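You operate a simulated robot arm through the tools that you are given. There is no shell and no other tool. Be economical: measure what you need, move in short steps, check, and stop when the job is done.

Carry out the task below with a simulated robot arm. There is one attempt and no reset: what you move stays moved.

TASK
Stand the stirring rod beside the grease tub. It goes on the side that lies toward x -0.7, y -0.7 (a direction in the base frame), with about 3 cm between them.
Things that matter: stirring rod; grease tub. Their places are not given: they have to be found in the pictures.

It is judged by the outcome, as a careful person would: the job done as asked, and still so three seconds after it is handed in. It fails if anything else is knocked over, pushed out of place, dropped, spilled or broken.

THE ROBOT
A 6-joint arm with a two-finger parallel gripper, fixed in place. Base frame: the origin is at the foot of the arm, x ahead of it, y to its left, z up; the work surface is at about z = 0. Lengths are in cm, angles in rad, forces in N, time in s.
With the tool pointing down near the work surface it reaches from about 14 to 58 cm from the base axis. Its first joint turns from -1.152 to 1.152 rad. Payload 2.1 kg.
Tool frame: the origin (TCP) lies between the finger pads and is the grasp point; the fingertips stand 3 cm ahead of it; z points along the fingers, y is the line along which they close. The gripper opens to 9.4 cm. The fingers are 2.8 cm wide and 1 cm thick; the gripper's body (5 by 9.6 cm) begins 5.5 cm behind the TCP.
Orientation is that of the tool frame in the base frame, as [roll, pitch, yaw] about the fixed x, y, z axes, in that order (R = Rz(yaw) Ry(pitch) Rx(roll)). With the fingers straight down and closing along the base's y, the tool's x points along the base's -x, its y along +y and its z along -z.

THE INTERFACE
- The arm moves only by the tool play_rows. Its arguments are lists of equal length, an entry for each row: "delta_pos": the shift along the tool's x, y, z in cm, a list of three; "delta_rot": the turn, a rotation vector about the tool's x, y, z in rad, a list of three; "hand": the finger opening in cm, from 0 to 9.4. In form: {"delta_pos": [[tx, ty, tz], ...], "delta_rot": [[ax, ay, az], ...], "hand": [hand, ...]}. A call has 1 to 10 rows; each row shifts and turns the commanded pose from where the row before left it, along the tool's axes as they then stand. A row lasts 0.2 s, in which the tool goes at most 5 cm and 0.15 rad; a call with a longer step from one row to the next is refused whole, and so is a gripper value outside its range. A pose out of reach is approached as far as the arm can. The call stops where the force on the tool passes 40 N (or 10 N more than at its start, if that is more) or the arm is blocked; 0.2 s more then pass. The fingers move at their own pace (about 7.2 cm/s each) and stop on an object; they squeeze with about 34 N. The grip force told is the motor's: it shows also when the fingers shut on nothing. Time passes only in rows, and 0.2 s behind the last, so rows that do not move let the fingers close. It gives the time, the measured TCP pose, the force on the tool (base axes), the opening and the grip force at its end, in the units of the frame above (readings bear some noise), and new pictures: "pictures" is both (left out), scene, wrist or none.
- Cameras (640 x 400 px; columns grow to the right, rows downward): "scene" is fixed at [4.64, -36.27, 49.31]; the picture's right is [0.87, -0.49, 0.00], its down [-0.24, -0.43, -0.87] and it looks along [0.43, 0.76, -0.49] (base axes); focal length 371 px, centre (320, 200). "wrist" rides on the gripper at [-3.7, 0, -5.8] in the tool frame; the picture's right is [0.00, -1.00, 0.00], its down [0.97, 0.00, -0.24] and it looks along [0.24, 0.00, 0.97] (tool axes); focal length 218 px, centre (320, 200).
- measure_at(camera, pixels): for up to 12 pixels [column, row] of the newest picture of that camera ("zoom" is the newest enlarged one), the place [x, y, z] in the base frame of the surface seen there, good to about 0.3 cm. No time passes.
- enlarge(camera, box): a new picture of the part [left, top, right, bottom] of that camera's present view, enlarged. No time passes.
- finish_job(): hands the job in; it is judged then, once.

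Work in short steps. Measure before you move; look again where a grasp or a placing could have gone wrong, and mend it. You have 60 turns and 120 pictures in all, the two below and enlarged ones among them. Open the gripper and draw the arm clear of the work before you hand the job in, unless the task says otherwise; then end with one line.

The tools are called after "Call:" by a JSON object that holds its "api" and its "payload". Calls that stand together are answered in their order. play_rows: Moves the arm, as the interface text tells. Its arguments: {"type":"object","properties":{"delta_pos":{"type":"array"},"delta_rot":{"type":"array"},"hand":{"type":"array"},"pictures":{"type":"string","enum":["both","scene","wrist","none"]}},"required":["delta_pos","delta_rot","hand"]} The other tools are called the same way: measure_at (camera, pixels) gives the place of the surface under pixels of a picture; enlarge (camera, box) takes an enlarged picture of a part of a camera's view; finish_job () hands the job in.

At the start:

```text
time_s: 0.0
tcp_pos: [35.06, -2.75, 28.5]
tool_rot: [3.141, 0.001, 3.14]
wrist_force: [-0.2, 0.5, 0.4]
opening: 9.43
finger_force: 0.1
```

scene: 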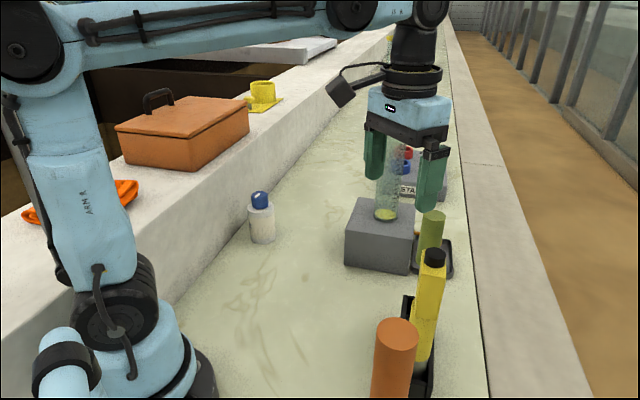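
wrist: 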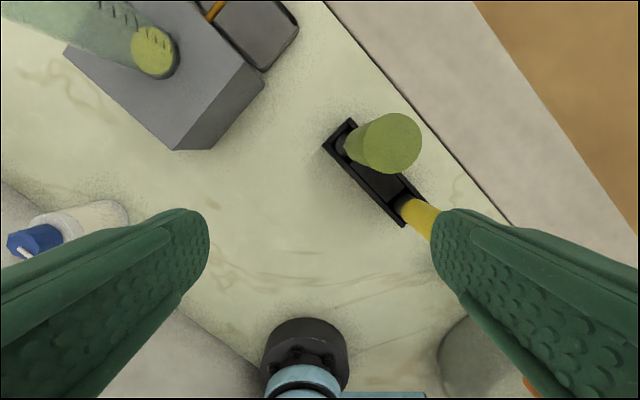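

The scene shows several candidates: a graduated cylinder on a gray block, a bottle, a yellow/black item and an orange cylinder. I enlarge to identify them.

Call:
{"api": "enlarge", "payload": {"camera": "scene", "box": [330, 130, 490, 270]}}

Call:
{"api": "enlarge", "payload": {"camera": "scene", "box": [340, 200, 500, 400]}}

Call:
{"api": "enlarge", "payload": {"camera": "wrist", "box": [0, 0, 480, 240]}}

```text
2.86 times, centred on (410, 200) of scene
```

zoom: 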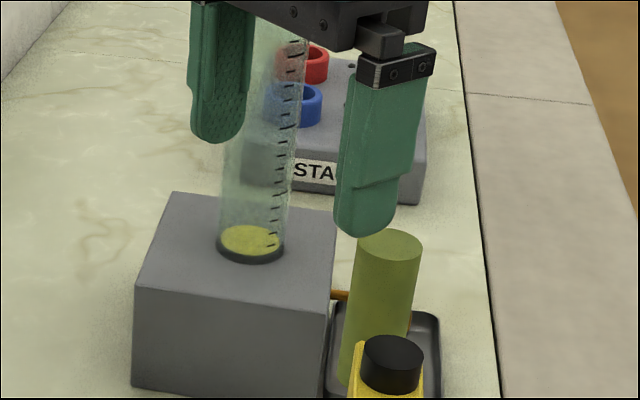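

```text
2.00 times, centred on (420, 300) of scene
```

zoom: 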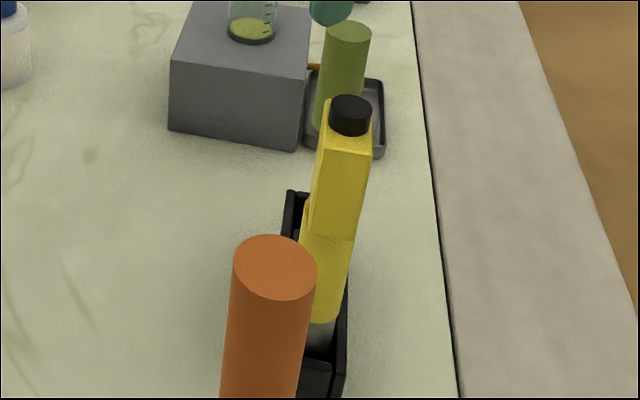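

```text
1.33 times, centred on (240, 120) of wrist
```

zoom: 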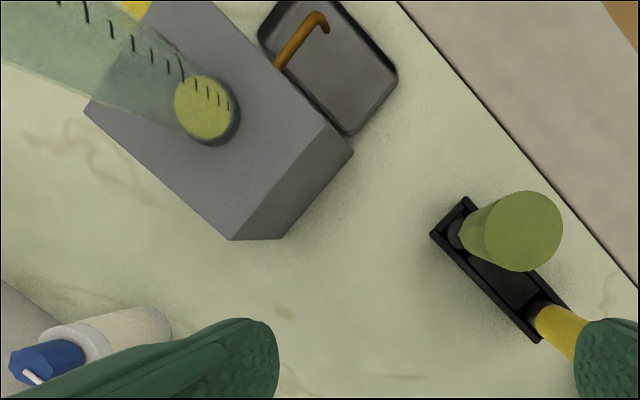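

I measure the visible objects before moving for better views.

Call:
{"api": "measure_at", "payload": {"camera": "scene", "pixels": [[262, 200], [262, 235], [432, 218], [433, 256], [420, 340], [397, 335], [385, 213], [385, 240], [405, 153], [400, 166], [425, 190], [262, 92]]}}

Call:
{"api": "measure_at", "payload": {"camera": "wrist", "pixels": [[395, 140], [350, 135], [400, 215], [425, 220], [375, 185], [215, 10], [250, 30], [150, 50], [100, 210], [30, 245], [470, 370], [190, 120]]}}

```text
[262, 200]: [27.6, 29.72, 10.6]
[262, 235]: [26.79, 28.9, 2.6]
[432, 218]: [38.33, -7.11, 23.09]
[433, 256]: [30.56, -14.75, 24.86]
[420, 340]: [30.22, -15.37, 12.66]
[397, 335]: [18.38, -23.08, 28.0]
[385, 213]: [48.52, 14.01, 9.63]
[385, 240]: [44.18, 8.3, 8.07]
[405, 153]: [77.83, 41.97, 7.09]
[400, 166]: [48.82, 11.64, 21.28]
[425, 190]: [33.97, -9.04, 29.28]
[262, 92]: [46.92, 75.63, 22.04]
```

```text
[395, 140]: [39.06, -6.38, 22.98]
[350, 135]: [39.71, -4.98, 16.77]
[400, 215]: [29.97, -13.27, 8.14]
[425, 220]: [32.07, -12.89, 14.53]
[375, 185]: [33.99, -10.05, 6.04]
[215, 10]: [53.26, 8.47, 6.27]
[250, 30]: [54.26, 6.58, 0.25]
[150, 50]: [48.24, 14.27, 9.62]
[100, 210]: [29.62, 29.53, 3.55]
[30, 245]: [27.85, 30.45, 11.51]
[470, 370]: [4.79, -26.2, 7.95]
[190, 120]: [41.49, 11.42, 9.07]
```

I raise the arm and tilt it to look forward over the bench.

Call:
{"api": "play_rows", "payload": {"delta_pos": [[0, 0, -4], [0, 0, -4], [0, 0, -4], [0, 0, -2], [0, 0, 0], [0, 0, 0], [0, 0, 0], [0, 0, 0]], "delta_rot": [[0, 0, 0], [0, 0, 0], [0, 0, 0], [0, 0, 0], [0, -0.14, 0], [0, -0.14, 0], [0, -0.14, 0], [0, -0.14, 0]], "hand": [9.4, 9.4, 9.4, 9.4, 9.4, 9.4, 9.4, 9.4]}}

```text
time_s: 1.8
tcp_pos: [35.07, -2.6, 42.53]
tool_rot: [3.14, 0.565, -3.141]
wrist_force: [0.6, 0.2, 0.3]
opening: 9.41
finger_force: 0.1
```

scene: 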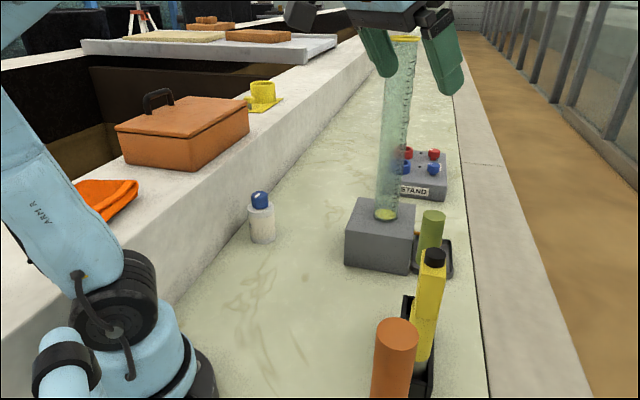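
wrist: 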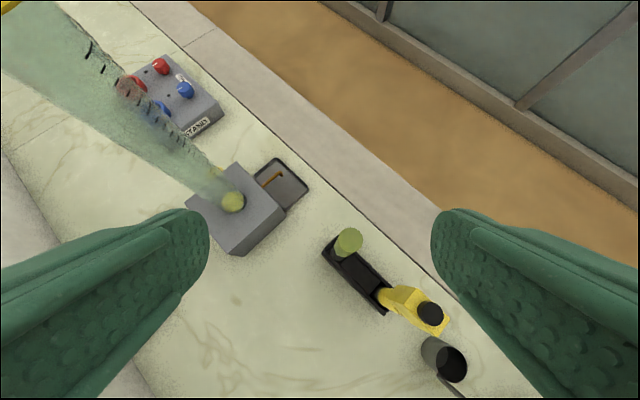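

New objects appear at lower right of the wrist view; I zoom in there and on the tray.

Call:
{"api": "enlarge", "payload": {"camera": "wrist", "box": [300, 220, 500, 400]}}

Call:
{"api": "enlarge", "payload": {"camera": "wrist", "box": [80, 40, 320, 260]}}

Call:
{"api": "enlarge", "payload": {"camera": "scene", "box": [360, 30, 480, 290]}}

```text
2.22 times, centred on (400, 310) of wrist
```

zoom: 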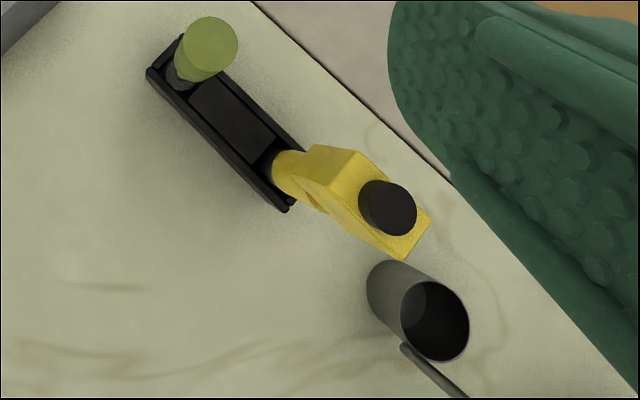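

```text
1.82 times, centred on (200, 150) of wrist
```

zoom: 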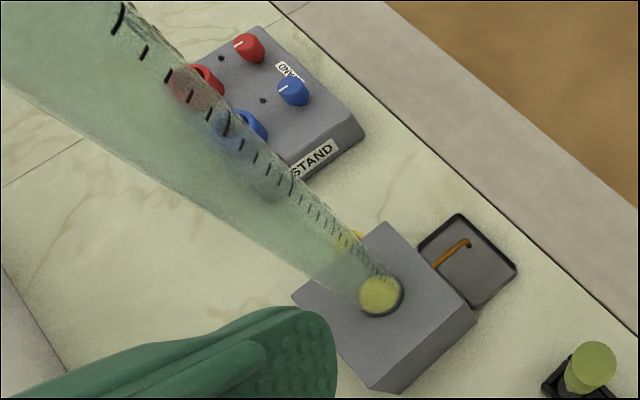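

```text
1.54 times, centred on (420, 160) of scene
```

zoom: 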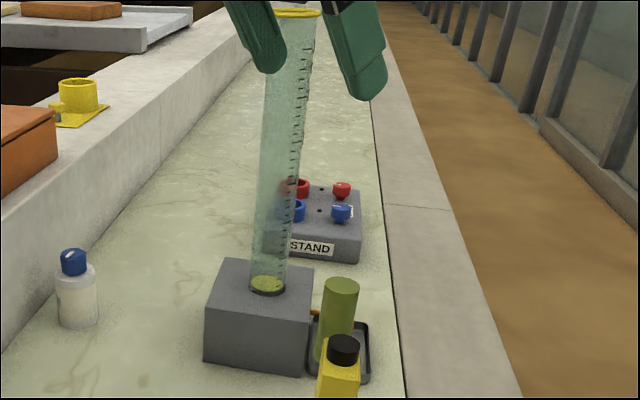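

The grey cup at wrist (443,360) and items close to the base need a better look. I tilt back and move the view toward -y.

Call:
{"api": "play_rows", "payload": {"delta_pos": [[0, 0, 0], [0, 0, 0], [0, 0, 0], [0, 0, 0], [2, -4, 0], [2, -4, 0], [2, -4, 0], [0, 0, 0]], "delta_rot": [[0, 0.14, 0], [0, 0.14, 0], [0, 0.14, 0], [0, 0.14, 0], [0, 0, 0], [0, 0, 0], [0, 0, 0], [0, 0, 0]], "hand": [9.4, 9.4, 9.4, 9.4, 9.4, 9.4, 9.4, 9.4]}}

```text
time_s: 3.6
tcp_pos: [29.1, -14.77, 42.57]
tool_rot: [-3.14, 0.001, 3.141]
wrist_force: [-0.3, -0.3, 0.5]
opening: 9.4
finger_force: 0.1
```

scene: 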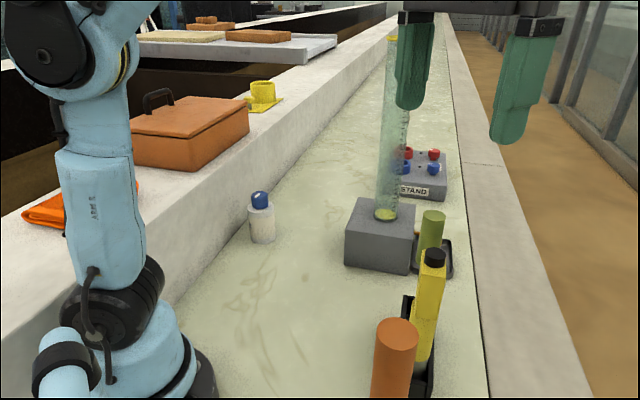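
wrist: 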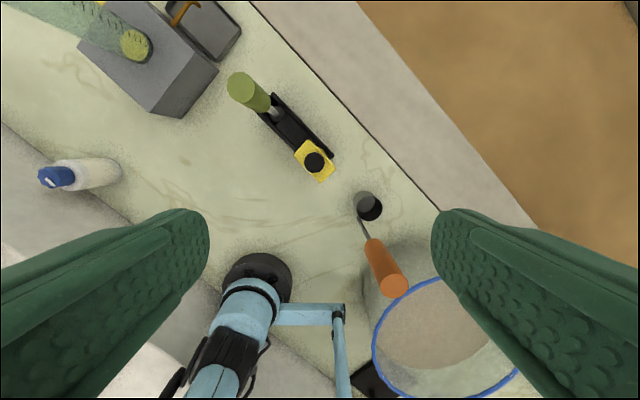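

Orange-handled rod at (383,265), grey cup (367,205), large blue-rimmed tub (440,340). Zoom.

Call:
{"api": "enlarge", "payload": {"camera": "wrist", "box": [220, 60, 440, 200]}}

Call:
{"api": "enlarge", "payload": {"camera": "wrist", "box": [320, 170, 540, 400]}}

Call:
{"api": "measure_at", "payload": {"camera": "wrist", "pixels": [[393, 287], [375, 245], [362, 225], [370, 212], [368, 195], [382, 320], [440, 282], [515, 372], [430, 330], [315, 162], [240, 87], [272, 110]]}}

```text
2.86 times, centred on (330, 130) of wrist
```

zoom: 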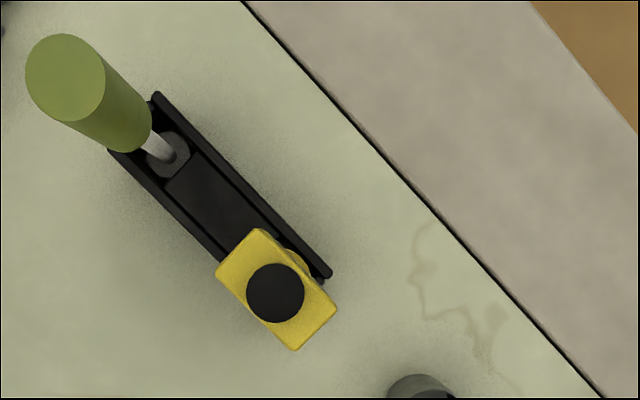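

```text
1.74 times, centred on (430, 285) of wrist
```

zoom: 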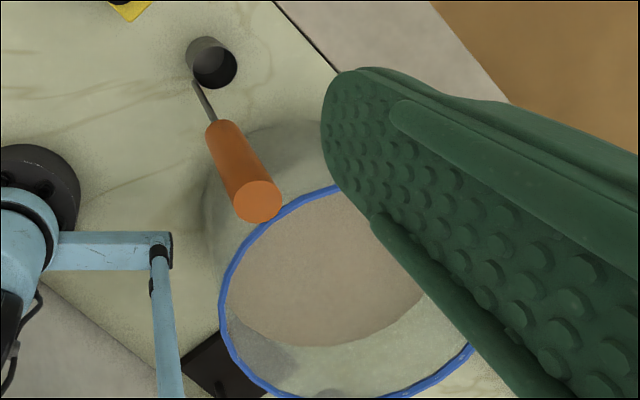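

```text
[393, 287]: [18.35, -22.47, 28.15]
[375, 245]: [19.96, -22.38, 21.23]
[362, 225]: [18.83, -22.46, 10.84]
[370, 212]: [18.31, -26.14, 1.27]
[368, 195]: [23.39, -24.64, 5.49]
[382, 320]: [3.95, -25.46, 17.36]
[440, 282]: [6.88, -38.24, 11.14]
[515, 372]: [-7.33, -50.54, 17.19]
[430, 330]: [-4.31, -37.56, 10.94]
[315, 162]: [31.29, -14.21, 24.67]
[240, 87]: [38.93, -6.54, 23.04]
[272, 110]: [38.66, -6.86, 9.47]
```

I look at the orange rod and the cup from the far side, tilted, staying high.

Call:
{"api": "play_rows", "payload": {"delta_pos": [[-4, -4, 0], [-3, -4, 0], [-3, -3, 4], [0, 0, 4], [0, 0, 0], [0, 0, 0], [0, 0, 0], [0, 0, 0], [0, 0, 0]], "delta_rot": [[0, 0, 0], [0, 0, 0], [0, 0, 0], [0, 0.14, 0], [0, 0.14, 0], [0, 0.14, 0], [0, 0.14, 0], [0, 0.14, 0], [0, 0, 0]], "hand": [9.4, 9.4, 9.4, 9.4, 9.4, 9.4, 9.4, 9.4, 9.4]}}

```text
refused: row 1 steps farther than a row can; nothing moved
```

Call:
{"api": "play_rows", "payload": {"delta_pos": [[-3, -3, 0], [-3, -3, 0], [-3, -3, 1], [-1, -2, 3], [0, 0, 4], [0, 0, 0], [0, 0, 0], [0, 0, 0], [0, 0, 0], [0, 0, 0]], "delta_rot": [[0, 0, 0], [0, 0, 0], [0, 0, 0], [0, 0, 0], [0, 0, 0], [0, 0.14, 0], [0, 0.14, 0], [0, 0.14, 0], [0, 0.14, 0], [0, 0.14, 0]], "hand": [9.4, 9.4, 9.4, 9.4, 9.4, 9.4, 9.4, 9.4, 9.4, 9.4]}}

```text
time_s: 5.8
tcp_pos: [34.96, -23.8, 33.35]
tool_rot: [-3.118, -0.514, 3.142]
wrist_force: [0.6, 1.1, 0.1]
opening: 9.42
finger_force: 0.2
out of reach, approached as far as the arm can: row 2, 3, 9, 10
```

scene: 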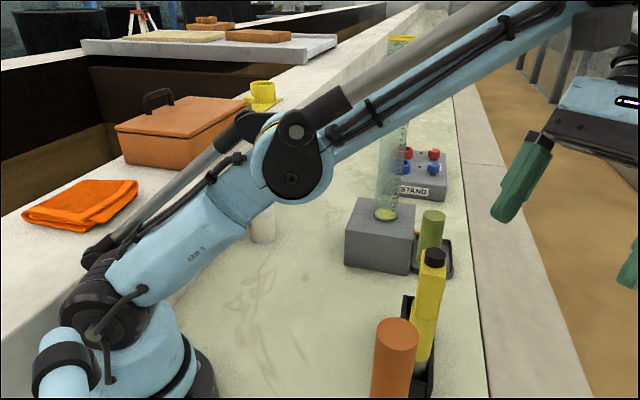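
wrist: 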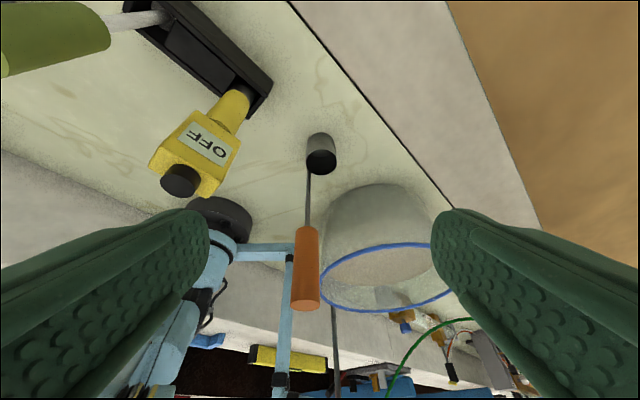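

Call:
{"api": "enlarge", "payload": {"camera": "wrist", "box": [270, 110, 370, 320]}}

Call:
{"api": "enlarge", "payload": {"camera": "wrist", "box": [0, 0, 290, 200]}}

Call:
{"api": "enlarge", "payload": {"camera": "wrist", "box": [190, 240, 560, 400]}}

Call:
{"api": "measure_at", "payload": {"camera": "wrist", "pixels": [[308, 180], [307, 205], [306, 240], [305, 300], [321, 165], [310, 140], [332, 140], [322, 150], [345, 240], [380, 225], [420, 255], [360, 310]]}}

```text
1.90 times, centred on (320, 215) of wrist
```

zoom: 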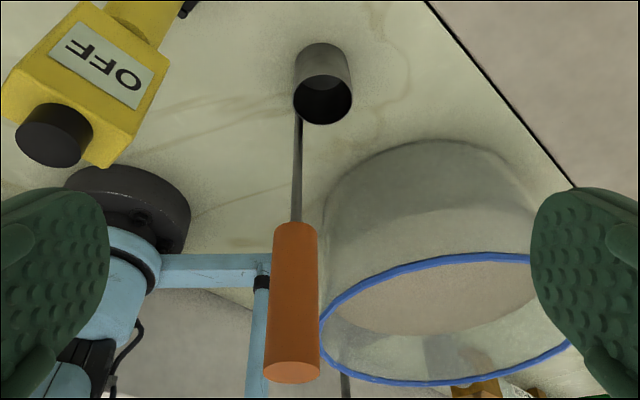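

```text
2.00 times, centred on (145, 100) of wrist
```

zoom: 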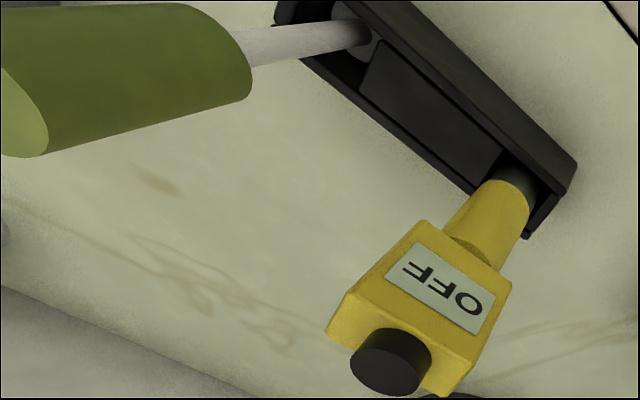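

```text
1.73 times, centred on (375, 320) of wrist
```

zoom: 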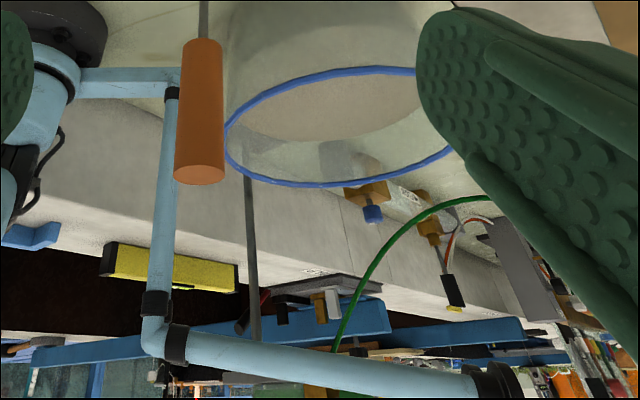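

```text
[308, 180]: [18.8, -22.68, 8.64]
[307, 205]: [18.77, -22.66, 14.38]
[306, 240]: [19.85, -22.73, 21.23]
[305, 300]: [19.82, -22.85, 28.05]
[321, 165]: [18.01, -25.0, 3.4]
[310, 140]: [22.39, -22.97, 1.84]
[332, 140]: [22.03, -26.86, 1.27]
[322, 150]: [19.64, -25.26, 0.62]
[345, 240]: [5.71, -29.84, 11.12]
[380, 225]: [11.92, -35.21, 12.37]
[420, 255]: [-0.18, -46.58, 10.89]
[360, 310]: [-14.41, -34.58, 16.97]
```

Orange-handled thin rod stands at about (18.7,-22.7), beside a grey cup at about (20.2,-25). Before deciding I check what is hidden behind the block (yellow glimpse) from above.

Call:
{"api": "play_rows", "payload": {"delta_pos": [[0, 0, 0], [0, 0, 0], [0, 0, 0], [0, 0, 0], [0, 0, 0], [0, 0, -4.5], [0, 4.5, -1.5], [0, 4.8, 0], [0, 4.8, 0], [0, 4.8, 0]], "delta_rot": [[0, -0.14, 0], [0, -0.14, 0], [0, -0.14, 0], [0, -0.14, 0], [0, -0.14, 0], [0, 0, 0], [0, 0, 0], [0, 0, 0], [0, 0, 0], [0, 0, 0]], "hand": [9.4, 9.4, 9.4, 9.4, 9.4, 9.4, 9.4, 9.4, 9.4, 9.4], "pictures": "none"}}

Call:
{"api": "play_rows", "payload": {"delta_pos": [[-2, 3, 0], [-2, 3, 0], [0, 0, 0], [0, 0, 0]], "delta_rot": [[0, 0, 0], [0, 0, 0], [0, -0.14, 0], [0, -0.14, 0]], "hand": [9.4, 9.4, 9.4, 9.4], "pictures": "wrist"}}

```text
time_s: 8.0
tcp_pos: [33.64, -4.7, 38.8]
tool_rot: [-3.122, 0.188, -3.127]
wrist_force: [-0.5, 0.5, 0.0]
opening: 9.43
finger_force: 0.1
```

```text
time_s: 9.0
tcp_pos: [37.57, 1.32, 39.44]
tool_rot: [-3.12, 0.467, -3.122]
wrist_force: [-0.3, -0.8, 0.2]
opening: 9.4
finger_force: 0.1
```

wrist: 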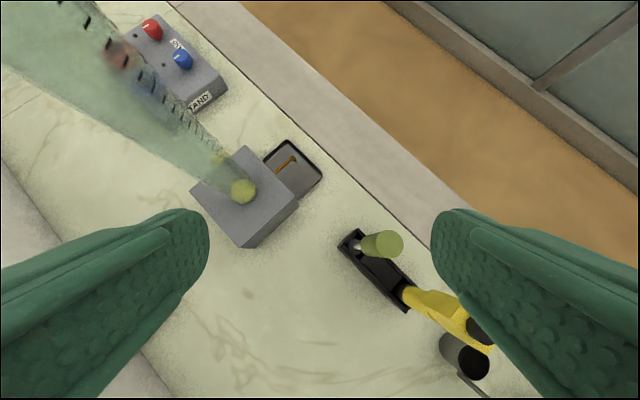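

Call:
{"api": "enlarge", "payload": {"camera": "wrist", "box": [170, 110, 340, 250]}}

Call:
{"api": "enlarge", "payload": {"camera": "wrist", "box": [330, 220, 500, 400]}}

Call:
{"api": "measure_at", "payload": {"camera": "wrist", "pixels": [[285, 160], [295, 157], [275, 170], [218, 157], [242, 190], [300, 180], [355, 245], [440, 350], [462, 345], [485, 375], [470, 378], [460, 372]]}}

```text
2.86 times, centred on (255, 180) of wrist
```

zoom: 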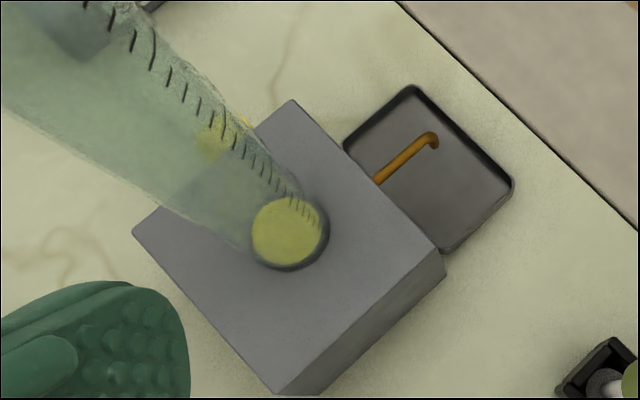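

```text
2.22 times, centred on (415, 310) of wrist
```

zoom: 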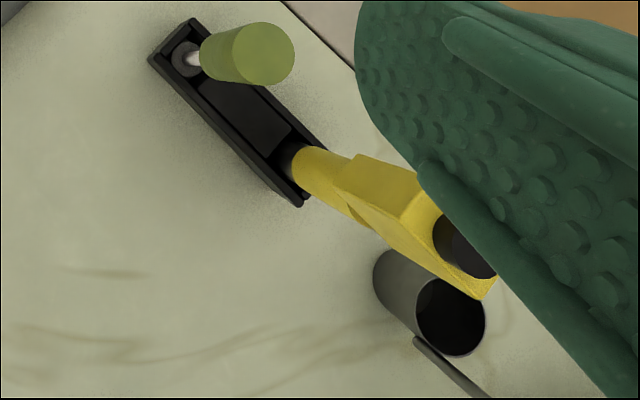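

```text
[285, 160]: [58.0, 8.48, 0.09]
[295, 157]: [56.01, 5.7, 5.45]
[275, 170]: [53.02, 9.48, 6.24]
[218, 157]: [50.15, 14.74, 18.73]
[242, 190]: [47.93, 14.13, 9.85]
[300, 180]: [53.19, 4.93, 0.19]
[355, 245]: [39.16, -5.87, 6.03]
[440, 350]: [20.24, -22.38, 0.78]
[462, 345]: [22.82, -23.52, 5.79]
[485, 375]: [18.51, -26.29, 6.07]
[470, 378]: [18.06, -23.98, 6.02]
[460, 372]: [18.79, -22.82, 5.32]
```

The block/tube/tray looks like a dispenser with a spout. I now look at the orange rod's foot from the +y side.

Call:
{"api": "play_rows", "payload": {"delta_pos": [[0, 0, 0], [0, 0, 0], [0, 0, 0], [0, 0, 0], [4, -2, 0], [4, -2, 0], [4, -2, 1], [4, -2, 1], [2, -1, 3]], "delta_rot": [[0, 0.14, 0], [0, 0.14, 0], [0, 0.14, 0], [0, 0.05, 0], [0, 0, 0], [0, 0, 0], [0, 0, 0], [0, 0, 0], [0, 0, 0]], "hand": [9.4, 9.4, 9.4, 9.4, 9.4, 9.4, 9.4, 9.4, 9.4], "pictures": "none"}}

Call:
{"api": "play_rows", "payload": {"delta_pos": [[0, 0, 4], [0, 0, 4], [0, 0, 0], [0, 0, 0], [0, 0, 0], [0, 0, 0], [0, 0, 0]], "delta_rot": [[0, 0, 0], [0, 0, 0], [0.14, 0, 0], [0.14, 0, 0], [0.14, 0, 0], [0.14, 0, 0], [0, 0, 0]], "hand": [9.4, 9.4, 9.4, 9.4, 9.4, 9.4, 9.4], "pictures": "both"}}

```text
time_s: 11.0
tcp_pos: [19.58, -7.99, 34.65]
tool_rot: [-3.123, -0.004, -3.13]
wrist_force: [-0.3, -0.2, 0.0]
opening: 9.39
finger_force: 0.1
```

```text
time_s: 12.6
tcp_pos: [19.61, -8.17, 26.8]
tool_rot: [-2.56, -0.003, -3.131]
wrist_force: [0.3, 0.1, -0.4]
opening: 9.4
finger_force: 0.0
```

scene: 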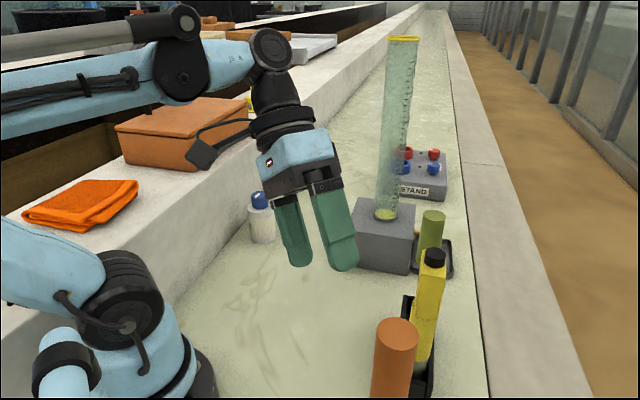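
wrist: 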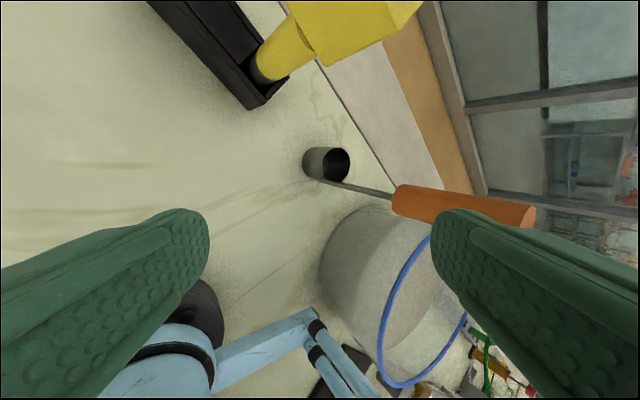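

Call:
{"api": "enlarge", "payload": {"camera": "wrist", "box": [280, 130, 420, 220]}}

Call:
{"api": "enlarge", "payload": {"camera": "wrist", "box": [150, 0, 430, 175]}}

Call:
{"api": "measure_at", "payload": {"camera": "wrist", "pixels": [[325, 183], [318, 175], [350, 186], [380, 192], [312, 150], [307, 170], [345, 155], [326, 149], [322, 181], [400, 205], [525, 215], [350, 240]]}}

```text
4.44 times, centred on (350, 175) of wrist
```

zoom: 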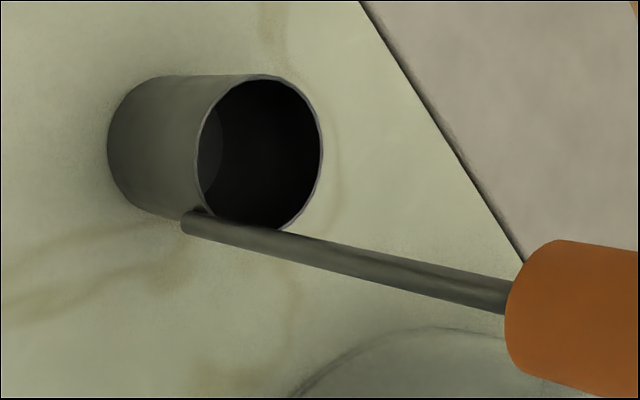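

```text
2.29 times, centred on (290, 88) of wrist
```

zoom: 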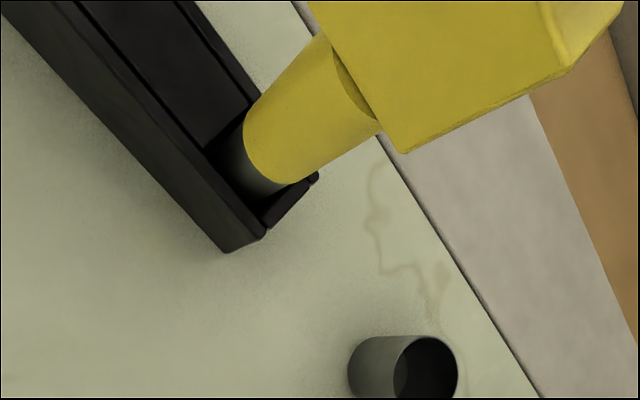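

```text
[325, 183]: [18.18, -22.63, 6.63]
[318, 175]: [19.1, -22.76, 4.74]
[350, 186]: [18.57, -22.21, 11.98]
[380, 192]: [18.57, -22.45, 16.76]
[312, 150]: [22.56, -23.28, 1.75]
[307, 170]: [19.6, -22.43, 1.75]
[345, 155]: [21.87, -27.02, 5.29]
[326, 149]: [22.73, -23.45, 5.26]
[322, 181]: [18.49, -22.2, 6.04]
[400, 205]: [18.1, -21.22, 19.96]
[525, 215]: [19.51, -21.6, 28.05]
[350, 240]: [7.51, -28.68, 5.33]
```

The grey cup and orange-handled shaft are one piece: the shaft is attached at the cup rim (zoom (190,220)), so it's a ladle. I look for more objects on the left and far sides.

Call:
{"api": "enlarge", "payload": {"camera": "scene", "box": [220, 60, 360, 260]}}

Call:
{"api": "play_rows", "payload": {"delta_pos": [[0, 0, 0], [0, 0, 0], [0, 0, 0], [0, 0, 0], [0, 4, -2.5], [0, 4, -2.5], [0, 4, -2.5], [0, 4, -2.5]], "delta_rot": [[-0.14, 0, 0], [-0.14, 0, 0], [-0.14, 0, 0], [-0.14, 0, 0], [-0.1, 0, 0], [-0.1, 0, 0], [-0.1, 0, 0], [0, 0, 0]], "hand": [9.4, 9.4, 9.4, 9.4, 9.4, 9.4, 9.4, 9.4]}}

```text
2.00 times, centred on (290, 160) of scene
```

zoom: 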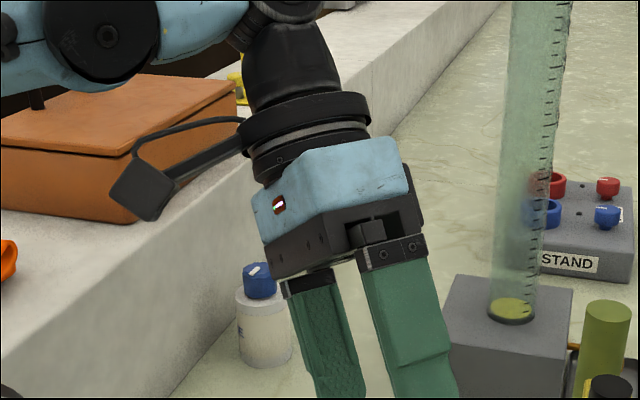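

```text
time_s: 14.4
tcp_pos: [19.38, 6.24, 38.62]
tool_rot: [2.86, -0.003, -3.131]
wrist_force: [0.6, 0.0, -0.3]
opening: 9.42
finger_force: 0.2
```

scene: 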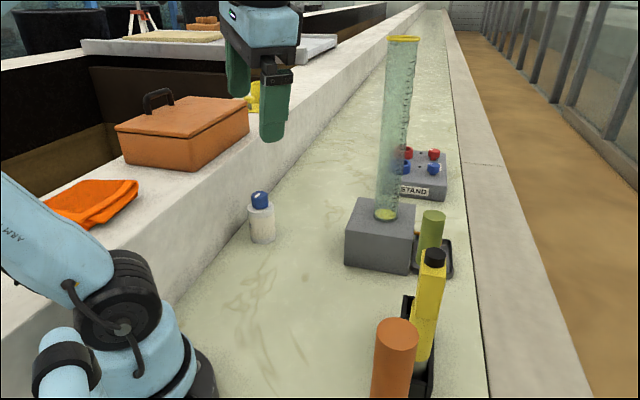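
wrist: 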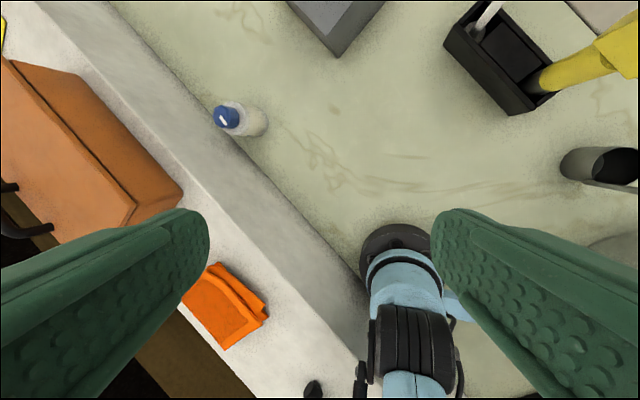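

Call:
{"api": "enlarge", "payload": {"camera": "scene", "box": [230, 180, 294, 250]}}

Call:
{"api": "enlarge", "payload": {"camera": "scene", "box": [380, 205, 480, 290]}}

Call:
{"api": "enlarge", "payload": {"camera": "wrist", "box": [430, 0, 640, 130]}}

Call:
{"api": "enlarge", "payload": {"camera": "scene", "box": [370, 0, 470, 100]}}

```text
5.71 times, centred on (262, 215) of scene
```

zoom: 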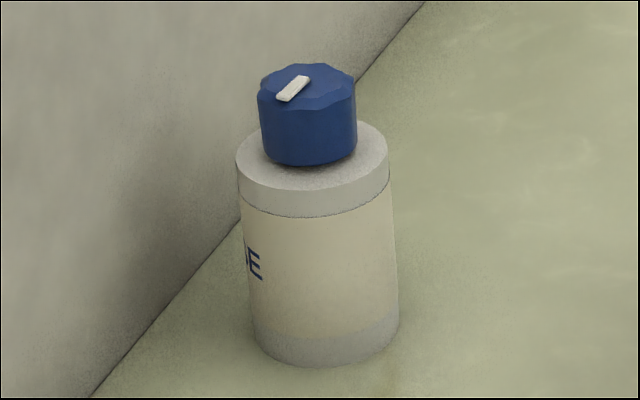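

```text
4.71 times, centred on (430, 248) of scene
```

zoom: 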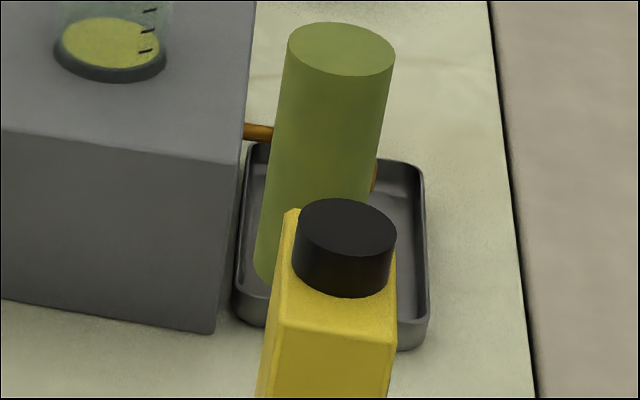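

```text
3.05 times, centred on (535, 65) of wrist
```

zoom: 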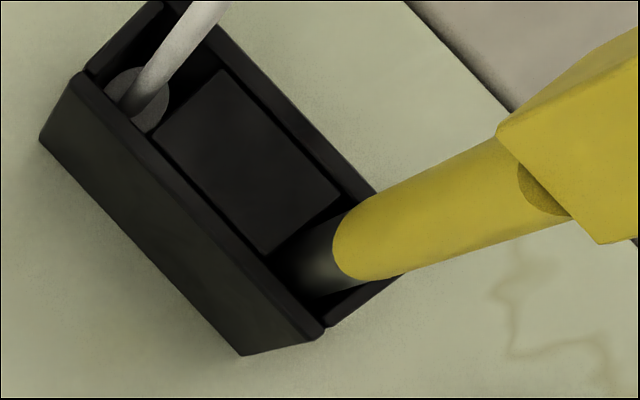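

```text
4.00 times, centred on (420, 50) of scene
```

zoom: 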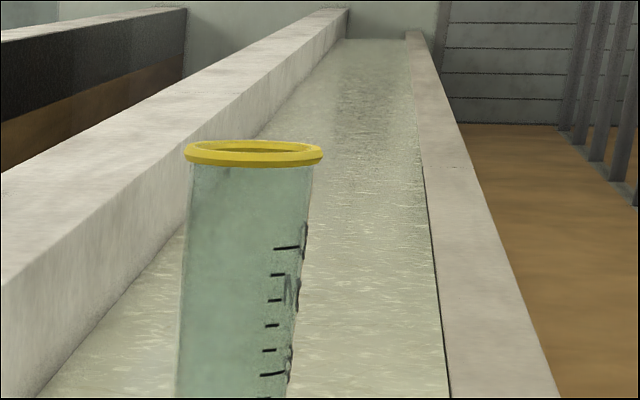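

The white bottle's label ends in "...E" in blue (likely GREASE), and the black caddy holds a green-handled rod with a pale shaft and disc foot – likely the stirring rod. I measure the bottle and rod now.

Call:
{"api": "measure_at", "payload": {"camera": "scene", "pixels": [[249, 215], [261, 222], [273, 215], [262, 240], [250, 228], [274, 226], [260, 208], [261, 193], [432, 213], [423, 215], [445, 219], [428, 245]]}}

Call:
{"api": "measure_at", "payload": {"camera": "wrist", "pixels": [[240, 125], [225, 118], [257, 125], [265, 130], [213, 130], [200, 130], [160, 110], [300, 200], [478, 30], [486, 20], [472, 38], [500, 60]]}}

Call:
{"api": "enlarge", "payload": {"camera": "wrist", "box": [200, 90, 290, 150]}}

```text
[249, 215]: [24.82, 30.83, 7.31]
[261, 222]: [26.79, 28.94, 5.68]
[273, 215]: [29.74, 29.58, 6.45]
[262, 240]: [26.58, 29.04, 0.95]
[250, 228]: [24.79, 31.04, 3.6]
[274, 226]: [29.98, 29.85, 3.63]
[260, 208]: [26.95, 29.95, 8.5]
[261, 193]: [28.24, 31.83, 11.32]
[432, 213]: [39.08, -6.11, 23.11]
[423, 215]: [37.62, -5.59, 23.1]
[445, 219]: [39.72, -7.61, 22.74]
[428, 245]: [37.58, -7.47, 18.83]
```

```text
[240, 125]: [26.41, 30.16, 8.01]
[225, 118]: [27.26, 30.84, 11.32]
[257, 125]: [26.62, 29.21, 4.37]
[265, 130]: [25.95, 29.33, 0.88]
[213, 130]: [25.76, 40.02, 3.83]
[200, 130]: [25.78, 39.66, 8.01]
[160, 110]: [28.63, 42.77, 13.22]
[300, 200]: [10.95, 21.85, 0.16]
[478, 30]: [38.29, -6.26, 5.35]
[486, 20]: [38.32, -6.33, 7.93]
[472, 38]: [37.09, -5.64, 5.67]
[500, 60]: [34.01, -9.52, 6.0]
```

```text
6.67 times, centred on (245, 120) of wrist
```

zoom: 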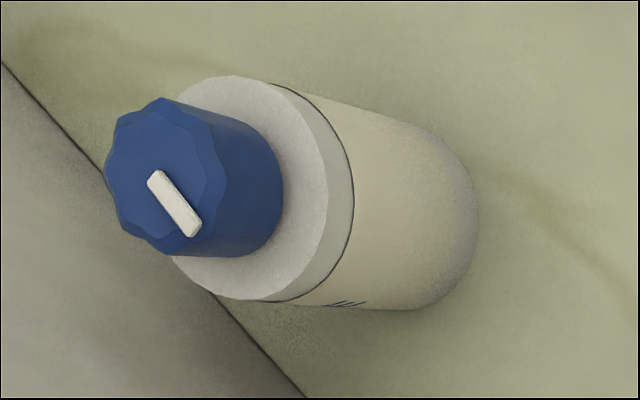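

I look at the bottle's label from the near side to confirm.

Call:
{"api": "play_rows", "payload": {"delta_pos": [[0, 4, 2], [0, 4, 3], [0, 4, 2], [2, 0, 4], [0, 0, 0], [0, 0, 0], [0, 0, 0]], "delta_rot": [[0, 0, 0], [0, -0.14, 0], [0, -0.14, 0], [0, -0.14, 0], [0, -0.14, 0], [0, -0.14, 0], [0, -0.14, 0]], "hand": [9.4, 9.4, 9.4, 9.4, 9.4, 9.4, 9.4], "pictures": "wrist"}}

```text
time_s: 16.0
tcp_pos: [22.22, 19.16, 31.07]
tool_rot: [2.733, 0.794, 2.853]
wrist_force: [0.5, 0.1, -0.6]
opening: 9.39
finger_force: 0.0
out of reach, approached as far as the arm can: row 6, 7
```

wrist: 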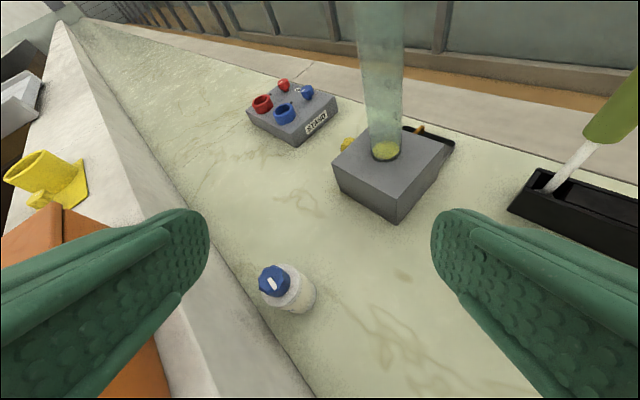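

Call:
{"api": "enlarge", "payload": {"camera": "wrist", "box": [245, 250, 335, 330]}}

Call:
{"api": "enlarge", "payload": {"camera": "wrist", "box": [490, 60, 640, 270]}}

```text
5.00 times, centred on (290, 290) of wrist
```

zoom: 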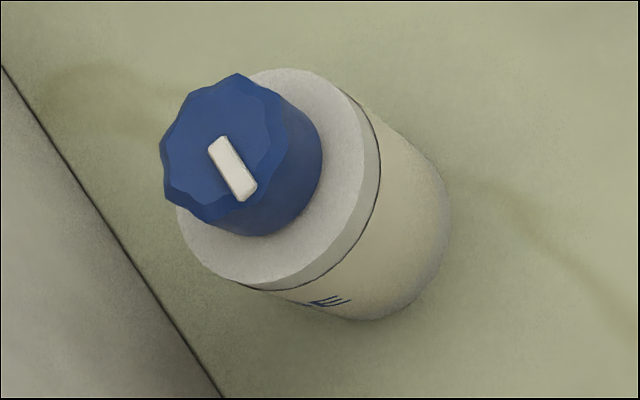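

```text
1.90 times, centred on (565, 165) of wrist
```

zoom: 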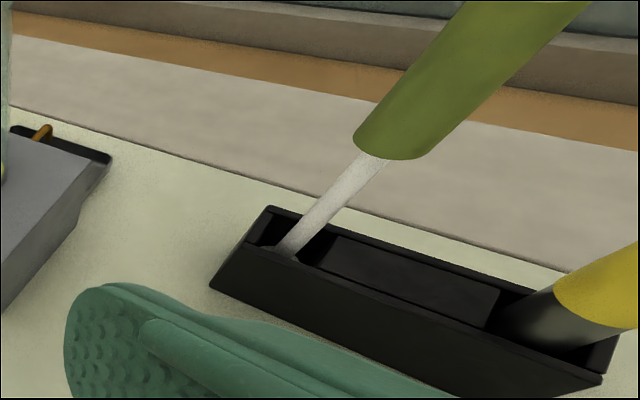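

Text is consistent with "GREASE"; the bottle is the tub (centre ≈ (27.8,31), r≈2.5). I level the tool, then head over the green rod at ≈(38.7,-6.7).

Call:
{"api": "play_rows", "payload": {"delta_pos": [[0, 0, 0], [0, 0, 0], [0, 0, 0], [0, 0, 0], [0, 0, 0], [0, 0, 0], [0, 0, 0], [0, 0, 0], [0, -4, -4], [0, -4, 0]], "delta_rot": [[0, 0.14, 0], [0, 0.14, 0], [0, 0.14, 0], [0, 0.14, 0], [0, 0.14, 0], [0, 0.14, 0], [0.14, 0, 0], [0.14, 0, 0], [0, 0, 0], [0, 0, 0]], "hand": [9.4, 9.4, 9.4, 9.4, 9.4, 9.4, 7, 7, 7, 7], "pictures": "none"}}

```text
refused: row 9 steps farther than a row can; nothing moved
```

Call:
{"api": "play_rows", "payload": {"delta_pos": [[0, 0, 0], [0, 0, 0], [0, 0, 0], [0, 0, 0], [0, 0, 0], [0, 0, 0], [0, 0, 0], [0, 0, 0], [0, -3, -3], [0, -4, 0]], "delta_rot": [[0, 0.14, 0], [0, 0.14, 0], [0, 0.14, 0], [0, 0.14, 0], [0, 0.14, 0], [0, 0.14, 0], [0.14, 0, 0], [0.14, 0, 0], [0, 0, 0], [0, 0, 0]], "hand": [9.4, 9.4, 9.4, 9.4, 9.4, 9.4, 7, 7, 7, 7], "pictures": "none"}}

```text
time_s: 18.2
tcp_pos: [22.21, 12.3, 34.09]
tool_rot: [3.141, -0.006, -3.132]
wrist_force: [-0.9, 0.1, 0.2]
opening: 7.0
finger_force: 0.0
```

Call:
{"api": "play_rows", "payload": {"delta_pos": [[-2.75, -3.17, 0], [-2.75, -3.17, 0], [-2.75, -3.17, 0], [-2.75, -3.17, 0], [-2.75, -3.17, 0], [-2.75, -3.17, 0]], "delta_rot": [[0, 0, 0], [0, 0, 0], [0, 0, 0], [0, 0, 0], [0, 0, 0], [0, 0, 0]], "hand": [7, 7, 7, 7, 7, 7], "pictures": "none"}}

Call:
{"api": "play_rows", "payload": {"delta_pos": [[0, 0, 0], [0, 0, 0], [0, 0, 0], [0, 0, 0], [0, 0, 0], [0, 0, 0]], "delta_rot": [[0, 0, -0.131], [0, 0, -0.131], [0, 0, -0.131], [0, 0, -0.131], [0, 0, -0.131], [0, 0, -0.131]], "hand": [7, 7, 7, 7, 7, 7], "pictures": "both"}}

```text
time_s: 19.6
tcp_pos: [38.9, -6.67, 34.1]
tool_rot: [3.139, -0.003, -3.133]
wrist_force: [0.8, 0.6, -0.8]
opening: 7.03
finger_force: 0.0
```

```text
time_s: 21.0
tcp_pos: [38.86, -6.59, 33.9]
tool_rot: [3.138, -0.003, -2.342]
wrist_force: [0.1, 0.2, 0.8]
opening: 6.99
finger_force: 0.0
```

scene: 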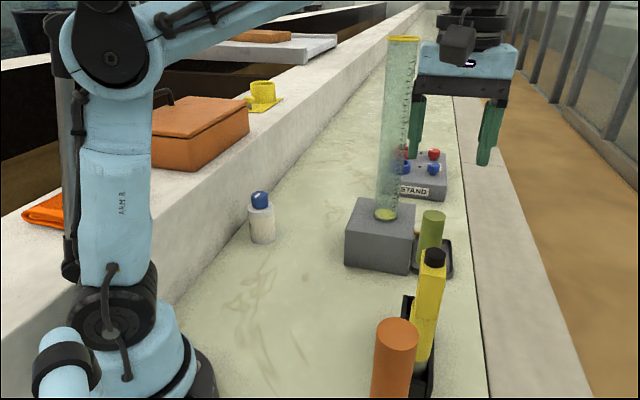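
wrist: 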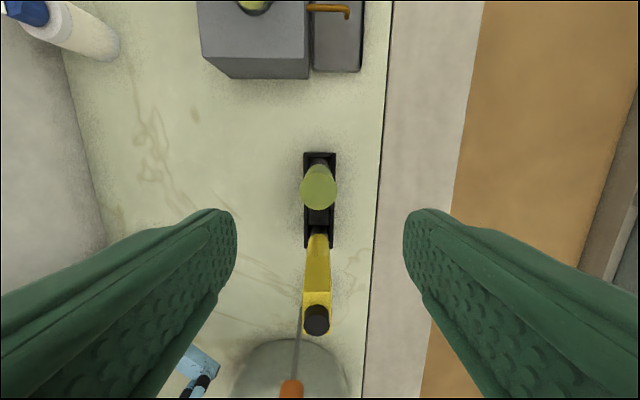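

The rod top is at wrist (318,187); I measure it and its edges.

Call:
{"api": "measure_at", "payload": {"camera": "wrist", "pixels": [[318, 187], [301, 190], [336, 190], [318, 207], [318, 172], [305, 180], [332, 180], [318, 212], [318, 200], [310, 164], [97, 220], [319, 157]]}}

Call:
{"api": "enlarge", "payload": {"camera": "wrist", "box": [280, 140, 360, 260]}}

```text
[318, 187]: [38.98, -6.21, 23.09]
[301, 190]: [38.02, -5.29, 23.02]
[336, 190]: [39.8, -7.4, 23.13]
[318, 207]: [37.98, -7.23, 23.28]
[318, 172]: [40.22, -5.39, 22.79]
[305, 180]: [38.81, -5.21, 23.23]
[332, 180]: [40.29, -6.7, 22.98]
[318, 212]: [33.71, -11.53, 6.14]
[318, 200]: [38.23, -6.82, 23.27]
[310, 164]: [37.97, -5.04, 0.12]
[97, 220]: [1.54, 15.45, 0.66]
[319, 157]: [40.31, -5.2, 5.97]
```

```text
3.33 times, centred on (320, 200) of wrist
```

zoom: 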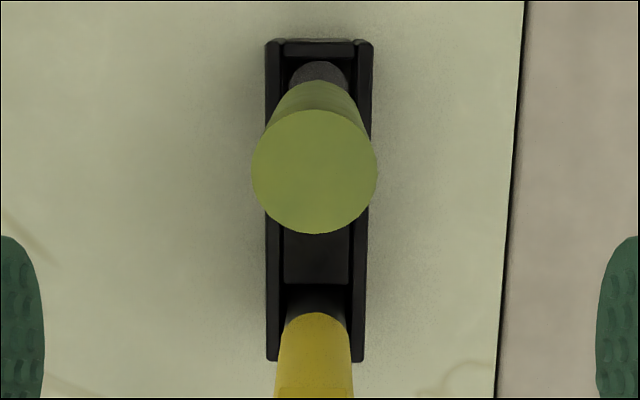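

Handle centre ≈(39.0,-6.35), radius ~1.45, top z 23.1. I descend to z≈18.8 around it.

Call:
{"api": "play_rows", "payload": {"delta_pos": [[-0.25, 0.05, 4], [0, 0, 4], [0, 0, 3], [0, 0, 2.2], [0, 0, 1.9], [0, 0, 0]], "delta_rot": [[0, 0, 0], [0, 0, 0], [0, 0, 0], [0, 0, 0], [0, 0, 0], [0, 0, 0]], "hand": [7, 7, 7, 7, 7, 7], "pictures": "both"}}

```text
time_s: 22.4
tcp_pos: [39.01, -6.39, 18.91]
tool_rot: [3.138, -0.002, -2.345]
wrist_force: [0.5, 1.0, -0.5]
opening: 7.01
finger_force: 0.1
```

scene: 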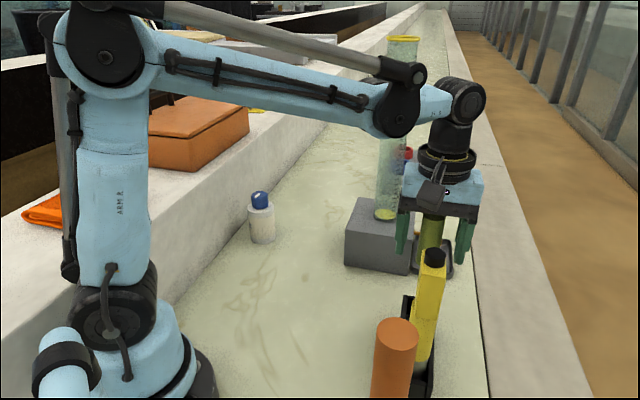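
wrist: 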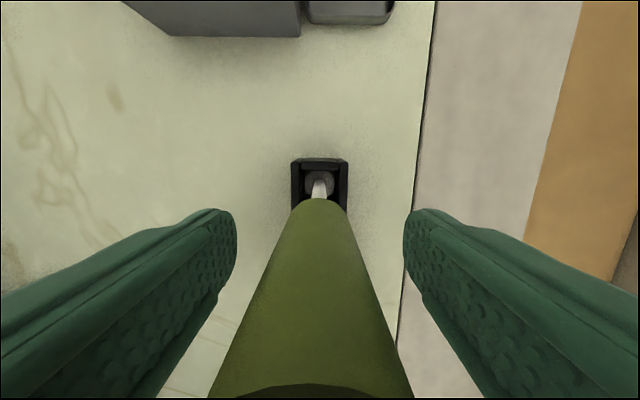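

Centered. I check the foot, and close on the handle.

Call:
{"api": "enlarge", "payload": {"camera": "wrist", "box": [280, 145, 360, 215]}}

Call:
{"api": "measure_at", "payload": {"camera": "wrist", "pixels": [[308, 183], [319, 172], [331, 183], [320, 190], [319, 202], [300, 164]]}}

Call:
{"api": "play_rows", "payload": {"delta_pos": [[0, 0, 0], [0, 0, 0], [0, 0, 0], [0, 0, 0]], "delta_rot": [[0, 0, 0], [0, 0, 0], [0, 0, 0], [0, 0, 0]], "hand": [4, 2, 1.5, 1.5], "pictures": "wrist"}}

```text
5.71 times, centred on (320, 180) of wrist
```

zoom: 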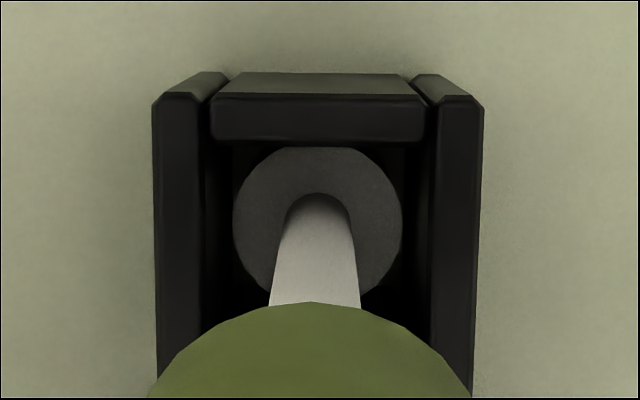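

```text
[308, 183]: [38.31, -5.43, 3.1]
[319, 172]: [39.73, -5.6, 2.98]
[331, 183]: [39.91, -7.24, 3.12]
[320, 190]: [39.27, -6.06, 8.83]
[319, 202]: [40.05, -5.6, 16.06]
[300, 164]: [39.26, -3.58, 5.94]
```

```text
time_s: 23.4
tcp_pos: [39.18, -6.32, 18.98]
tool_rot: [3.138, -0.002, -2.346]
wrist_force: [-0.3, -0.5, -0.7]
opening: 2.9
finger_force: 34.2
```

wrist: 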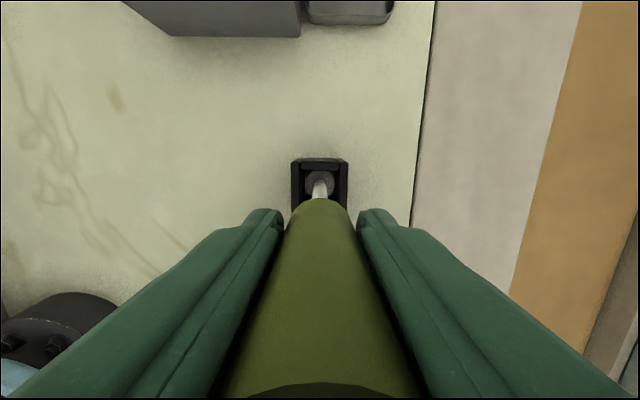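

Grip holds at 2.9 cm. Lift gently 3 cm and check.

Call:
{"api": "play_rows", "payload": {"delta_pos": [[0, 0, -0.7], [0, 0, -1.2], [0, 0, -1.6], [0, 0, -2], [0, 0, -2.5]], "delta_rot": [[0, 0, 0], [0, 0, 0], [0, 0, 0], [0, 0, 0], [0, 0, 0]], "hand": [1.5, 1.5, 1.5, 1.5, 1.5], "pictures": "both"}}

```text
time_s: 24.6
tcp_pos: [39.03, -6.43, 26.86]
tool_rot: [3.139, -0.002, -2.345]
wrist_force: [-0.3, -1.1, -0.4]
opening: 2.93
finger_force: 33.7
```

scene: 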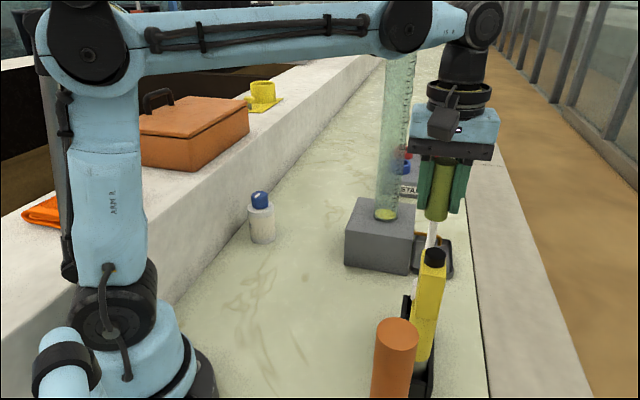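
wrist: 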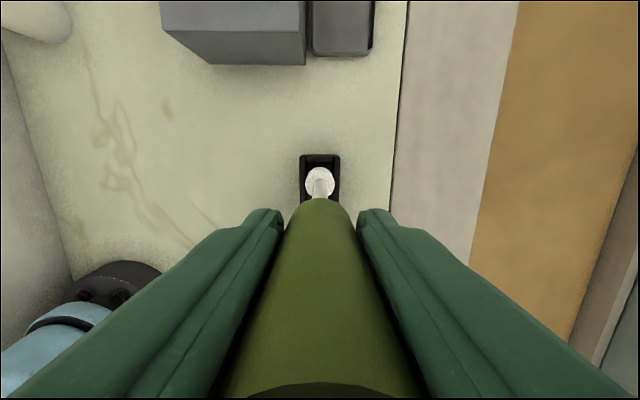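

The rod is lifted with its white foot disc, caddy undisturbed. I raise a bit more and carry it to a waypoint near (24,20).

Call:
{"api": "play_rows", "payload": {"delta_pos": [[0, 0, -2.2], [0, 0, -1.0], [-0.5, 1.83, 0], [-1.05, 3.65, 0], [-1.05, 3.65, 0], [-1.05, 3.65, 0], [-1.05, 3.65, 0], [-1.05, 3.65, 0], [-1.05, 3.65, 0], [-0.5, 1.83, 0]], "delta_rot": [[0, 0, 0], [0, 0, 0], [0, 0, 0], [0, 0, 0], [0, 0, 0], [0, 0, 0], [0, 0, 0], [0, 0, 0], [0, 0, 0], [0, 0, 0]], "hand": [1.5, 1.5, 1.5, 1.5, 1.5, 1.5, 1.5, 1.5, 1.5, 1.5], "pictures": "both"}}

```text
time_s: 26.8
tcp_pos: [25.71, 16.74, 30.24]
tool_rot: [3.139, 0.0, -2.347]
wrist_force: [0.4, -0.8, -1.1]
opening: 2.91
finger_force: 33.9
```

scene: 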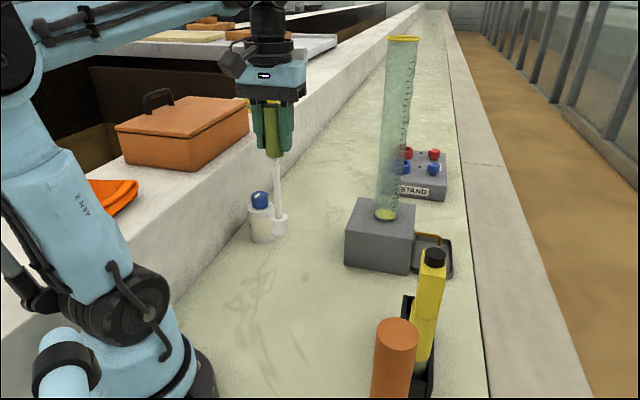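
wrist: 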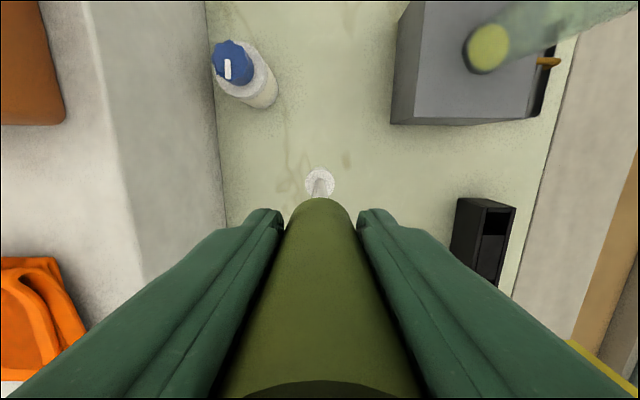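

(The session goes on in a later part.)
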